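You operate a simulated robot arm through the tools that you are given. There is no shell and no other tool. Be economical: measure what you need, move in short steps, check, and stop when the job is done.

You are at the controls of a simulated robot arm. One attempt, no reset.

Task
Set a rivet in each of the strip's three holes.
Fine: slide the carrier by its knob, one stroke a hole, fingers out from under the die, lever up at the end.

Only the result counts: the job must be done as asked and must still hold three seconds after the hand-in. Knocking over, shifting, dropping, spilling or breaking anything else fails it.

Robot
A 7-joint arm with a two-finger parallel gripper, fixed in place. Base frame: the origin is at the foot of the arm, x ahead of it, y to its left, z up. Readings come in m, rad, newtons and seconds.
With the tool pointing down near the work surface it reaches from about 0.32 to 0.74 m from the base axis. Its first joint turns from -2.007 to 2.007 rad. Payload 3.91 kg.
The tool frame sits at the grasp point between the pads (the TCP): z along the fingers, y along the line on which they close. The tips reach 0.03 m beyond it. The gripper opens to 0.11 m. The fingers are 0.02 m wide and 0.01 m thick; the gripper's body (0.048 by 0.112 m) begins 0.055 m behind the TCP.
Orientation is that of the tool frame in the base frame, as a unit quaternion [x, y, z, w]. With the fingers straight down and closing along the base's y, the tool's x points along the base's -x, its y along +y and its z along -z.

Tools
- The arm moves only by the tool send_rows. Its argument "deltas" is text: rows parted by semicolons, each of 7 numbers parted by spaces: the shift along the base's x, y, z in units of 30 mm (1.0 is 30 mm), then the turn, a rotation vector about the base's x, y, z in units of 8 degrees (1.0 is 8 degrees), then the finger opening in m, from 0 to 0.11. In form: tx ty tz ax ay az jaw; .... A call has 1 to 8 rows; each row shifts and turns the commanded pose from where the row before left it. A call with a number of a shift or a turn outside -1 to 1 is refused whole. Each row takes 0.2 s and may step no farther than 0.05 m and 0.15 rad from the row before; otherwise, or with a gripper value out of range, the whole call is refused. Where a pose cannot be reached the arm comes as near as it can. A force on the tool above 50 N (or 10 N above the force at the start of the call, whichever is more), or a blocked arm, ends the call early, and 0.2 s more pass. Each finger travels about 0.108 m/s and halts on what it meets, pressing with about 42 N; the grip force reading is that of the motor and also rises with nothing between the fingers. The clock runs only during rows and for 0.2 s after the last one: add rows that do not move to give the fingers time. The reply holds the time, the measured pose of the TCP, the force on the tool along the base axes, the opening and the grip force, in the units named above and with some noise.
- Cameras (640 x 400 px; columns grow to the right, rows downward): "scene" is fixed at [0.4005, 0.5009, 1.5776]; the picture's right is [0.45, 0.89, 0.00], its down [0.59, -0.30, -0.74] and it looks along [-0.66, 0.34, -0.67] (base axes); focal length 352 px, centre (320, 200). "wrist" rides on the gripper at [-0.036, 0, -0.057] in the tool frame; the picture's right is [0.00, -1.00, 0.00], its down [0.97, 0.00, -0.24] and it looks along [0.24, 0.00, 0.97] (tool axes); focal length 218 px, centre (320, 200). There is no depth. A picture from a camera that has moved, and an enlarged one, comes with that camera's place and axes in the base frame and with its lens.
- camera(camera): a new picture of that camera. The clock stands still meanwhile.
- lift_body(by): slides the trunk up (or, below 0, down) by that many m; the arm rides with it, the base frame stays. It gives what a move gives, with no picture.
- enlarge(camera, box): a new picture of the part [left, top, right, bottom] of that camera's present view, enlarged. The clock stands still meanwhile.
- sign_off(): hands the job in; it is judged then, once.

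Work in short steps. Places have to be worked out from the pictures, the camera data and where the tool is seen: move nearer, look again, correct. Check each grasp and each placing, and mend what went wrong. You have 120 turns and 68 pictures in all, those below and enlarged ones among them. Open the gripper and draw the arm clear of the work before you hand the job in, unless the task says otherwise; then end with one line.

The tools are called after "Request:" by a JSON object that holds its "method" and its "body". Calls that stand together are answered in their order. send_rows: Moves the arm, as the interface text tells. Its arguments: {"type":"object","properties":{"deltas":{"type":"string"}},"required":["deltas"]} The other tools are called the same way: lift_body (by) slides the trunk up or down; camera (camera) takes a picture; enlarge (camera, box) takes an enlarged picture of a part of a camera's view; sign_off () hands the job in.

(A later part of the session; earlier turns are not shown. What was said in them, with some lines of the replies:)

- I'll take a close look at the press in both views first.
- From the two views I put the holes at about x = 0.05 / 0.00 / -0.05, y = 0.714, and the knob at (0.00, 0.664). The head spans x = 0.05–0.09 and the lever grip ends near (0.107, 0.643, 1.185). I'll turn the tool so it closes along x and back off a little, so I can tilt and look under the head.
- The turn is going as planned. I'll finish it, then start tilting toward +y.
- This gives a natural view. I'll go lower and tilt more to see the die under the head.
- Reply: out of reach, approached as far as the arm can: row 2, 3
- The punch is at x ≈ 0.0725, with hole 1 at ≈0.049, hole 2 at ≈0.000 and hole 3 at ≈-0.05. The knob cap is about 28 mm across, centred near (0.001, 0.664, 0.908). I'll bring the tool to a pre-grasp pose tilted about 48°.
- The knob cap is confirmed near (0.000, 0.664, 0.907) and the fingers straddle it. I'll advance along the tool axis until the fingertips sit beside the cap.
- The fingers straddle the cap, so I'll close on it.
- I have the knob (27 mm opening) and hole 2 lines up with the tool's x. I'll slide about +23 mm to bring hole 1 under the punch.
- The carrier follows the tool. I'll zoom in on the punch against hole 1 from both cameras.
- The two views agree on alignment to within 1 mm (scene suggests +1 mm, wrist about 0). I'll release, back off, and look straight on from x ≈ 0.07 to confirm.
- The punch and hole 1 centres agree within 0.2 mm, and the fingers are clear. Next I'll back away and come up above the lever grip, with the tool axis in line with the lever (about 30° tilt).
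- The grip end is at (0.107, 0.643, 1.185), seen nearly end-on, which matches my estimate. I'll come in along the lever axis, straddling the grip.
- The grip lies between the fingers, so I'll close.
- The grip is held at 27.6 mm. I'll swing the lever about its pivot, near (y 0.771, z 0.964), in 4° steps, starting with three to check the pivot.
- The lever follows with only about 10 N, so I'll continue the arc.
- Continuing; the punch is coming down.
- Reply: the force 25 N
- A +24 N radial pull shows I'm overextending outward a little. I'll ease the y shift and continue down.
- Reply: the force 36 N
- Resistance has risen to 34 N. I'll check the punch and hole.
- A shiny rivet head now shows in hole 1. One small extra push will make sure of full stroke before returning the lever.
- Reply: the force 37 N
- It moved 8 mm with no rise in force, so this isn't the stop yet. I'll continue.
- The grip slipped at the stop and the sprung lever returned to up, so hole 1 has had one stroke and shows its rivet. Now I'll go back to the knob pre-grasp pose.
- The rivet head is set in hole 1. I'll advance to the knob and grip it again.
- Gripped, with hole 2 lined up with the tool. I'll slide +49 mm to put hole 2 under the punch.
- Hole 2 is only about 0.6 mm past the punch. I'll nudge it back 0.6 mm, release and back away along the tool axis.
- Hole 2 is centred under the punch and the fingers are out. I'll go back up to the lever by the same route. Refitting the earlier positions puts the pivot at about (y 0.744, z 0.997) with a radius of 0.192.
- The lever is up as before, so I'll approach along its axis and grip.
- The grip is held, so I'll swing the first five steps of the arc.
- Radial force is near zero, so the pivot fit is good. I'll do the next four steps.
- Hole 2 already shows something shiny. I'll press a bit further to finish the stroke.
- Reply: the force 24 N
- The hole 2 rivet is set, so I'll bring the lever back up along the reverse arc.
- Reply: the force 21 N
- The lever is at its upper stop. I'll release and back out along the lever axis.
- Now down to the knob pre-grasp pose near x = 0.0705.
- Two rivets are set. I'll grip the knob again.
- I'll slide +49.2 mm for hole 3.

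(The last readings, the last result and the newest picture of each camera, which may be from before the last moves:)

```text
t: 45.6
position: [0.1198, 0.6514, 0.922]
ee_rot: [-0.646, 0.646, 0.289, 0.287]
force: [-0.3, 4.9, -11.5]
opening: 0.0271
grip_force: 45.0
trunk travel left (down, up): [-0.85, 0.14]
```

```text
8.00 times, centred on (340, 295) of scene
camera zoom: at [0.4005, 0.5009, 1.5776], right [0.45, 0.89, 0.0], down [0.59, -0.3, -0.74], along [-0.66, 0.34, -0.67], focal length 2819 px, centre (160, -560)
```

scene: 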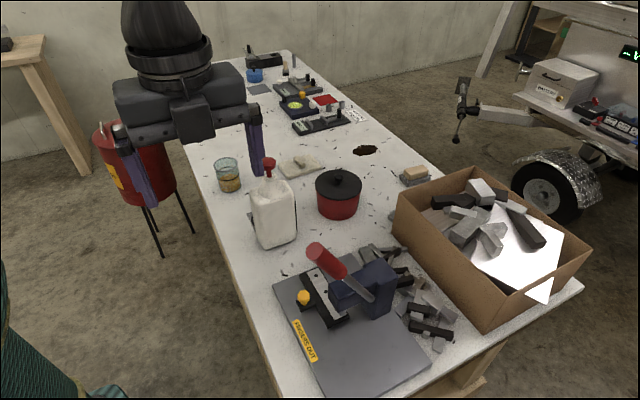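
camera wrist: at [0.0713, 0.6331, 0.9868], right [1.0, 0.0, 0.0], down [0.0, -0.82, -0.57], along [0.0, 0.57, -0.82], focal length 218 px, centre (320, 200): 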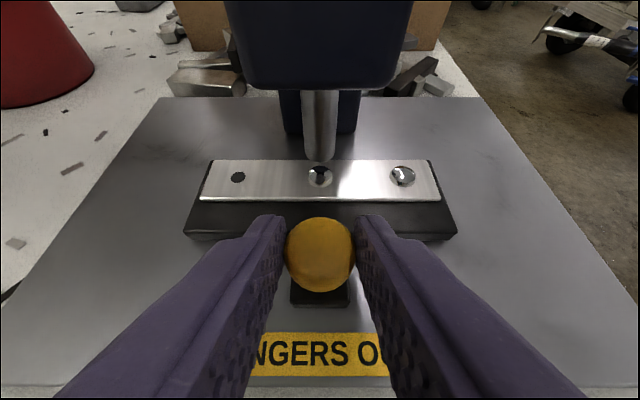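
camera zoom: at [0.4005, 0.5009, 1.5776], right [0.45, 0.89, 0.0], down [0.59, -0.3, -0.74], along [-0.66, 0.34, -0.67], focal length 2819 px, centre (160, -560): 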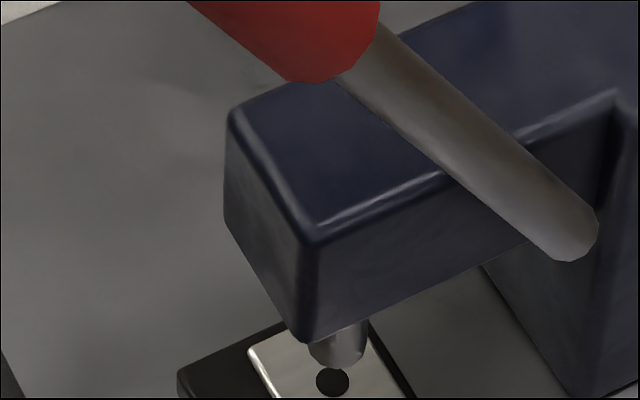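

The hole sits at the same scene pixel as in the first aligned setting (333, 382), so it's aligned. I'll release, retract, and recheck.

Request:
{"method": "send_rows", "body": {"deltas": "0 0 0 0 0 0 0.05;0 0 0 0 0 0 0.06;0 -0.88 0.83 0 0 0 0.06;0 -0.88 0.83 0 0 0 0.06;0 -0.88 0.83 0 0 0 0.06;-0.8 0 0 0 0 0 0.06;-0.8 0 0 0 0 0 0.06;0 0 0 0 0 0 0.06"}}

Request:
{"method": "enlarge", "body": {"camera": "wrist", "box": [270, 130, 370, 200]}}

```text
t: 47.4
position: [0.0718, 0.5737, 0.9948]
ee_rot: [-0.645, 0.645, 0.29, 0.289]
force: [0.0, -0.1, -0.6]
opening: 0.0601
grip_force: 0.0
trunk travel left (down, up): [-0.85, 0.14]
```

```text
5.71 times, centred on (320, 165) of wrist
camera zoom: at [0.072, 0.5548, 1.0608], right [1.0, 0.0, 0.0], down [0.0, -0.82, -0.57], along [0.0, 0.57, -0.82], focal length 1247 px, centre (320, 400)
```

zoom: 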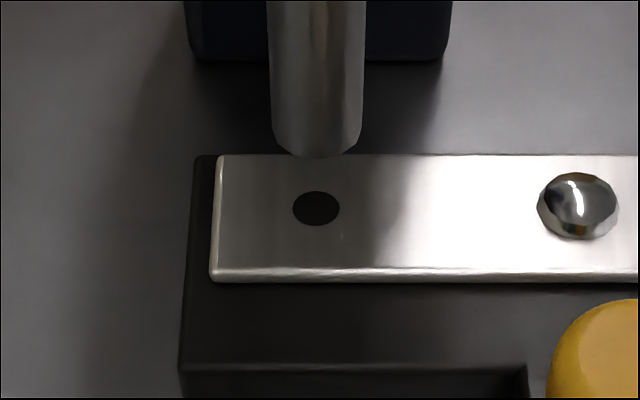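

Hole 3 is aligned. I'll go back to the lever by the same route.

Request:
{"method": "send_rows", "body": {"deltas": "0 -1 0.6 0 0 0 0.07;0.3 -1 1 0 0 0 0.07;0.3 0 1 -1 0 0 0.07;0.3 0 1 -1 0 0 0.07;0.25 0 1 -0.32 0 0 0.07;0 0 1 0 0 0 0.07;0 0.6 1 0 0 0 0.07;0 0.6 1 0 0 0 0.07"}}

Request:
{"method": "send_rows", "body": {"deltas": "0 0.1 0.85 0 0 0 0.07;0 0.1 0.85 0 0 0 0.07;0 0 0 0 0 0 0.07"}}

Request:
{"method": "camera", "body": {"camera": "wrist"}}

```text
t: 49.2
position: [0.1066, 0.5479, 1.2254]
ee_rot: [-0.683, 0.684, 0.182, 0.18]
force: [-0.3, -0.9, -0.3]
opening: 0.0701
grip_force: 0.1
trunk travel left (down, up): [-0.85, 0.14]
```

```text
t: 50.0
position: [0.1043, 0.5556, 1.2749]
ee_rot: [0.684, -0.683, -0.183, -0.181]
force: [-0.3, 0.0, -1.0]
opening: 0.0701
grip_force: 0.1
trunk travel left (down, up): [-0.85, 0.14]
```

```text
27 pictures are left
camera wrist: at [0.106, 0.5575, 1.3432], right [1.0, 0.0, 0.0], down [0.0, -0.96, -0.27], along [0.0, 0.27, -0.96], focal length 218 px, centre (320, 200)
```

wrist: 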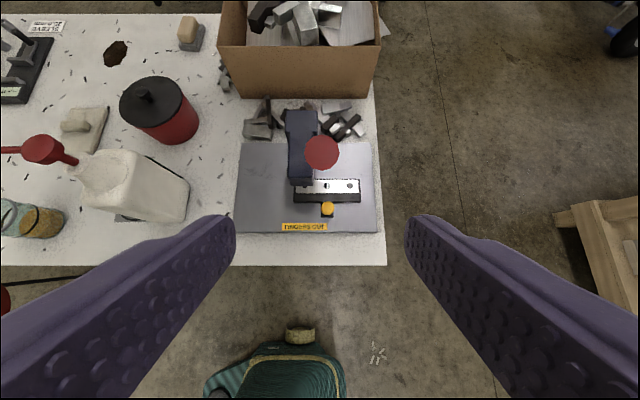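

Same pose and lever position as before; I'll approach and grip.

Request:
{"method": "send_rows", "body": {"deltas": "0.03 0.72 -0.53 0 0 0 0.07;0 0.72 -0.53 0 0 0 0.07;0 0.7 -0.5 0 0 0 0.07;0 0.4 -0.68 0 0 0 0.07;0 0.4 -0.68 0 0 0 0.07;0 0.4 -0.68 0 0 0 0.07;0 0 0 0 0 0 0.07"}}

Request:
{"method": "send_rows", "body": {"deltas": "0 0 0 0 0 0 0.04;0 0 0 0 0 0 0.015;0 0 0 0 0 0 0.015;0 0 0 0 0 0 0.015"}}

```text
t: 51.6
position: [0.1063, 0.6565, 1.1659]
ee_rot: [-0.683, 0.683, 0.183, 0.181]
force: [0.3, -0.2, -0.3]
opening: 0.07
grip_force: 0.0
trunk travel left (down, up): [-0.85, 0.14]
```

```text
t: 52.6
position: [0.1061, 0.6562, 1.1651]
ee_rot: [0.684, -0.683, -0.182, -0.181]
force: [-5.3, 0.7, -1.9]
opening: 0.028
grip_force: 44.8
trunk travel left (down, up): [-0.85, 0.14]
```

Gripped; pulling the third stroke.

Request:
{"method": "send_rows", "body": {"deltas": "-0.03 -0.513 -0.297 0.66 0 0 0.015;0 -0.483 -0.34 0.66 0 0 0.015;0 -0.45 -0.383 0.66 0 0 0.015;0 -0.413 -0.423 0.66 0 0 0.015;0 -0.37 -0.46 0.66 0 0 0.015;0 0 0 0 0 0 0.015"}}

Request:
{"method": "send_rows", "body": {"deltas": "0 -0.33 -0.493 0.66 0 0 0.015;0 -0.28 -0.52 0.66 0 0 0.015;0 -0.233 -0.547 0.66 0 0 0.015;0 -0.18 -0.563 0.5 0 0 0.015;0 0 0 0 0 0 0.015"}}

Request:
{"method": "send_rows", "body": {"deltas": "0 -0.1 -0.3 0.3 0 0 0.015;0 -0.07 -0.27 0.3 0 0 0.015;0 0 0 0 0 0 0.015"}}

Request:
{"method": "enlarge", "body": {"camera": "scene", "box": [300, 260, 380, 340]}}

```text
t: 54.0
position: [0.1059, 0.5908, 1.1091]
ee_rot: [0.625, -0.623, -0.334, -0.331]
force: [-9.3, 11.8, -9.6]
opening: 0.0277
grip_force: 44.9
trunk travel left (down, up): [-0.85, 0.14]
```

```text
t: 55.2
position: [0.1059, 0.5582, 1.0506]
ee_rot: [-0.556, 0.556, 0.437, 0.436]
force: [4.6, -0.7, 3.8]
opening: 0.0276
grip_force: 45.0
trunk travel left (down, up): [-0.85, 0.14]
```

```text
t: 56.0
position: [0.1059, 0.5523, 1.0313]
ee_rot: [-0.538, 0.538, 0.459, 0.458]
force: [6.8, 2.9, 18.6]
opening: 0.0278
grip_force: 21.5
trunk travel left (down, up): [-0.85, 0.14]
```

```text
5.00 times, centred on (340, 300) of scene
camera zoom: at [0.4005, 0.5009, 1.5776], right [0.45, 0.89, 0.0], down [0.59, -0.3, -0.74], along [-0.66, 0.34, -0.67], focal length 1762 px, centre (220, -300)
```

zoom: 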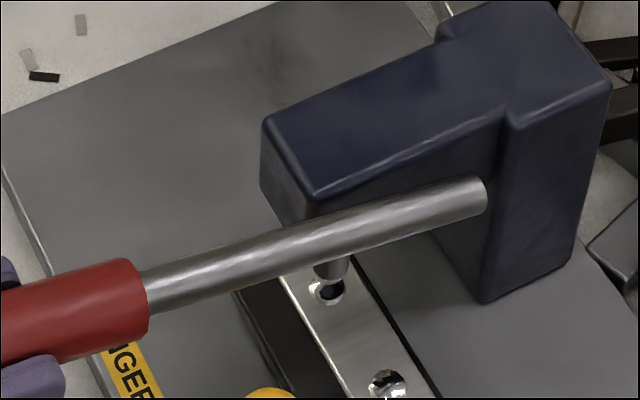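

The third rivet shows, but the grip force dipped, so I'll bring the lever straight back up.

Request:
{"method": "send_rows", "body": {"deltas": "0 0.17 0.57 -0.6 0 0 0.015;0 0.18 0.563 -0.5 0 0 0.015;0 0.233 0.547 -0.66 0 0 0.015;0 0.28 0.52 -0.66 0 0 0.015;0 0.33 0.493 -0.66 0 0 0.015;0 0.37 0.46 -0.66 0 0 0.015;0 0.413 0.423 -0.66 0 0 0.015;0 0 0 0 0 0 0.015"}}

Request:
{"method": "camera", "body": {"camera": "scene"}}

```text
t: 57.8
position: [0.1058, 0.6141, 1.1378]
ee_rot: [0.652, -0.651, -0.275, -0.274]
force: [-3.4, 12.9, -0.9]
opening: 0.0277
grip_force: 44.4
trunk travel left (down, up): [-0.85, 0.14]
```

```text
25 pictures are left
```

scene: 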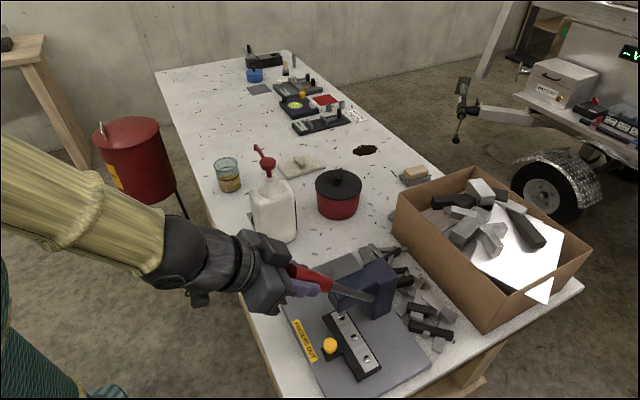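

Still holding the lever; I'll finish the return, then release and back out.

Request:
{"method": "send_rows", "body": {"deltas": "0 0.45 0.383 -0.66 0 0 0.015;0 0.483 0.34 -0.66 0 0 0.015;0 0.45 0.27 -0.6 0 0 0.015;0 0 0 0 0 0 0.015"}}

Request:
{"method": "send_rows", "body": {"deltas": "0 0 0 0 0 0 0.05;0 0 0 0 0 0 0.07;0 -0.38 0.68 0 0 0 0.07;0 -0.38 0.68 0 0 0 0.07;0 -0.38 0.68 0 0 0 0.07;0 -0.8 0.3 0 0 0 0.07;0 -1 0 0 0 0 0.07;0 -1 0 0 0 0 0.07"}}

Request:
{"method": "enlarge", "body": {"camera": "scene", "box": [250, 230, 430, 365]}}

Request:
{"method": "camera", "body": {"camera": "wrist"}}

```text
t: 58.8
position: [0.1057, 0.6493, 1.1653]
ee_rot: [-0.684, 0.684, 0.182, 0.178]
force: [-3.2, -23.4, -17.5]
opening: 0.0276
grip_force: 44.9
trunk travel left (down, up): [-0.85, 0.14]
```

```text
t: 60.6
position: [0.1052, 0.5344, 1.236]
ee_rot: [-0.682, 0.683, 0.186, 0.183]
force: [0.5, -0.2, -0.5]
opening: 0.0703
grip_force: 0.0
trunk travel left (down, up): [-0.85, 0.14]
```

```text
2.96 times, centred on (340, 298) of scene
camera zoom: at [0.4005, 0.5009, 1.5776], right [0.45, 0.89, 0.0], down [0.59, -0.3, -0.74], along [-0.66, 0.34, -0.67], focal length 1044 px, centre (261, -89)
```

zoom: 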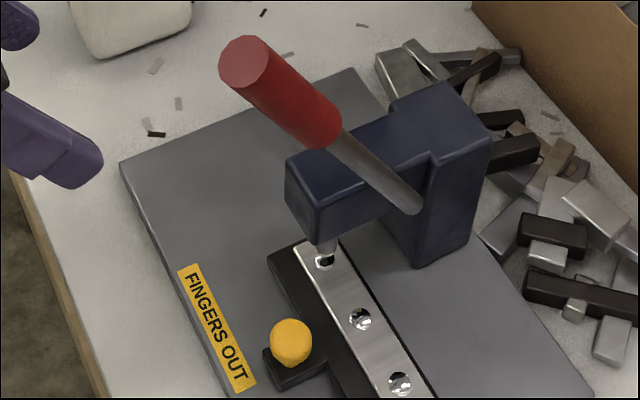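

```text
23 pictures are left
camera wrist: at [0.1068, 0.5369, 1.3043], right [1.0, 0.0, 0.0], down [0.0, -0.96, -0.28], along [0.0, 0.28, -0.96], focal length 218 px, centre (320, 200)
```

wrist: 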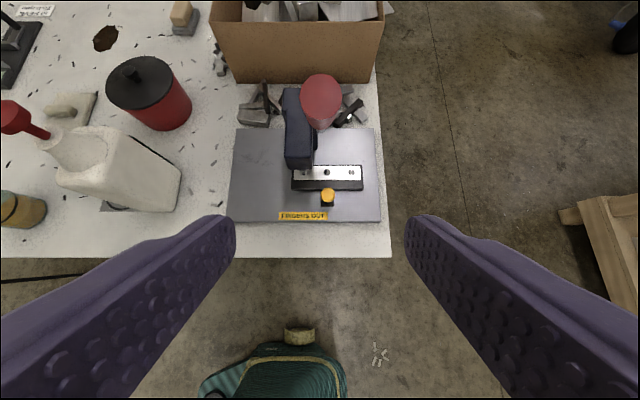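

All three rivets are visible and the lever is up. I'll open fully, draw the arm clear, and take one last close look.

Request:
{"method": "send_rows", "body": {"deltas": "0 -0.6 0.5 0 0 0 0.11;0 -0.6 0.5 0 0 0 0.11;0 -0.6 0.5 0 0 0 0.11;0 0 0 0 0 0 0.11;0 0 0 0 0 0 0.11"}}

Request:
{"method": "enlarge", "body": {"camera": "scene", "box": [310, 275, 410, 355]}}

```text
t: 61.8
position: [0.1057, 0.481, 1.2806]
ee_rot: [-0.682, 0.682, 0.186, 0.184]
force: [-0.3, -0.1, 0.4]
opening: 0.1097
grip_force: 0.1
trunk travel left (down, up): [-0.85, 0.14]
```

```text
5.00 times, centred on (360, 315) of scene
camera zoom: at [0.4005, 0.5009, 1.5776], right [0.45, 0.89, 0.0], down [0.59, -0.3, -0.74], along [-0.66, 0.34, -0.67], focal length 1762 px, centre (120, -375)
```

zoom: 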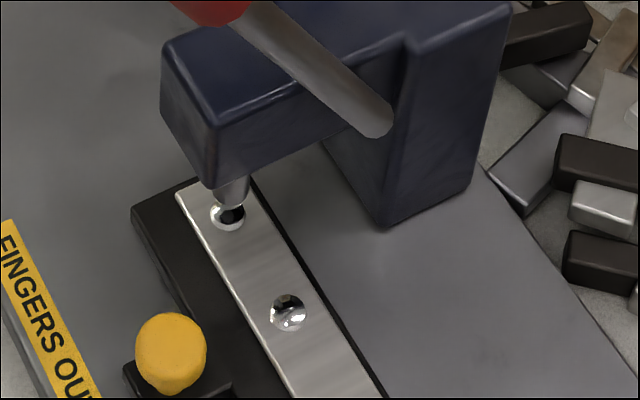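

The rivets are set, the lever is up, the gripper is open and the arm is clear, so I'll hand in.

Request:
{"method": "sign_off", "body": {}}

```text
The job is handed in.
```

All three holes have a rivet set with one stroke each; the lever is up, the gripper is open and the arm is clear of the press.
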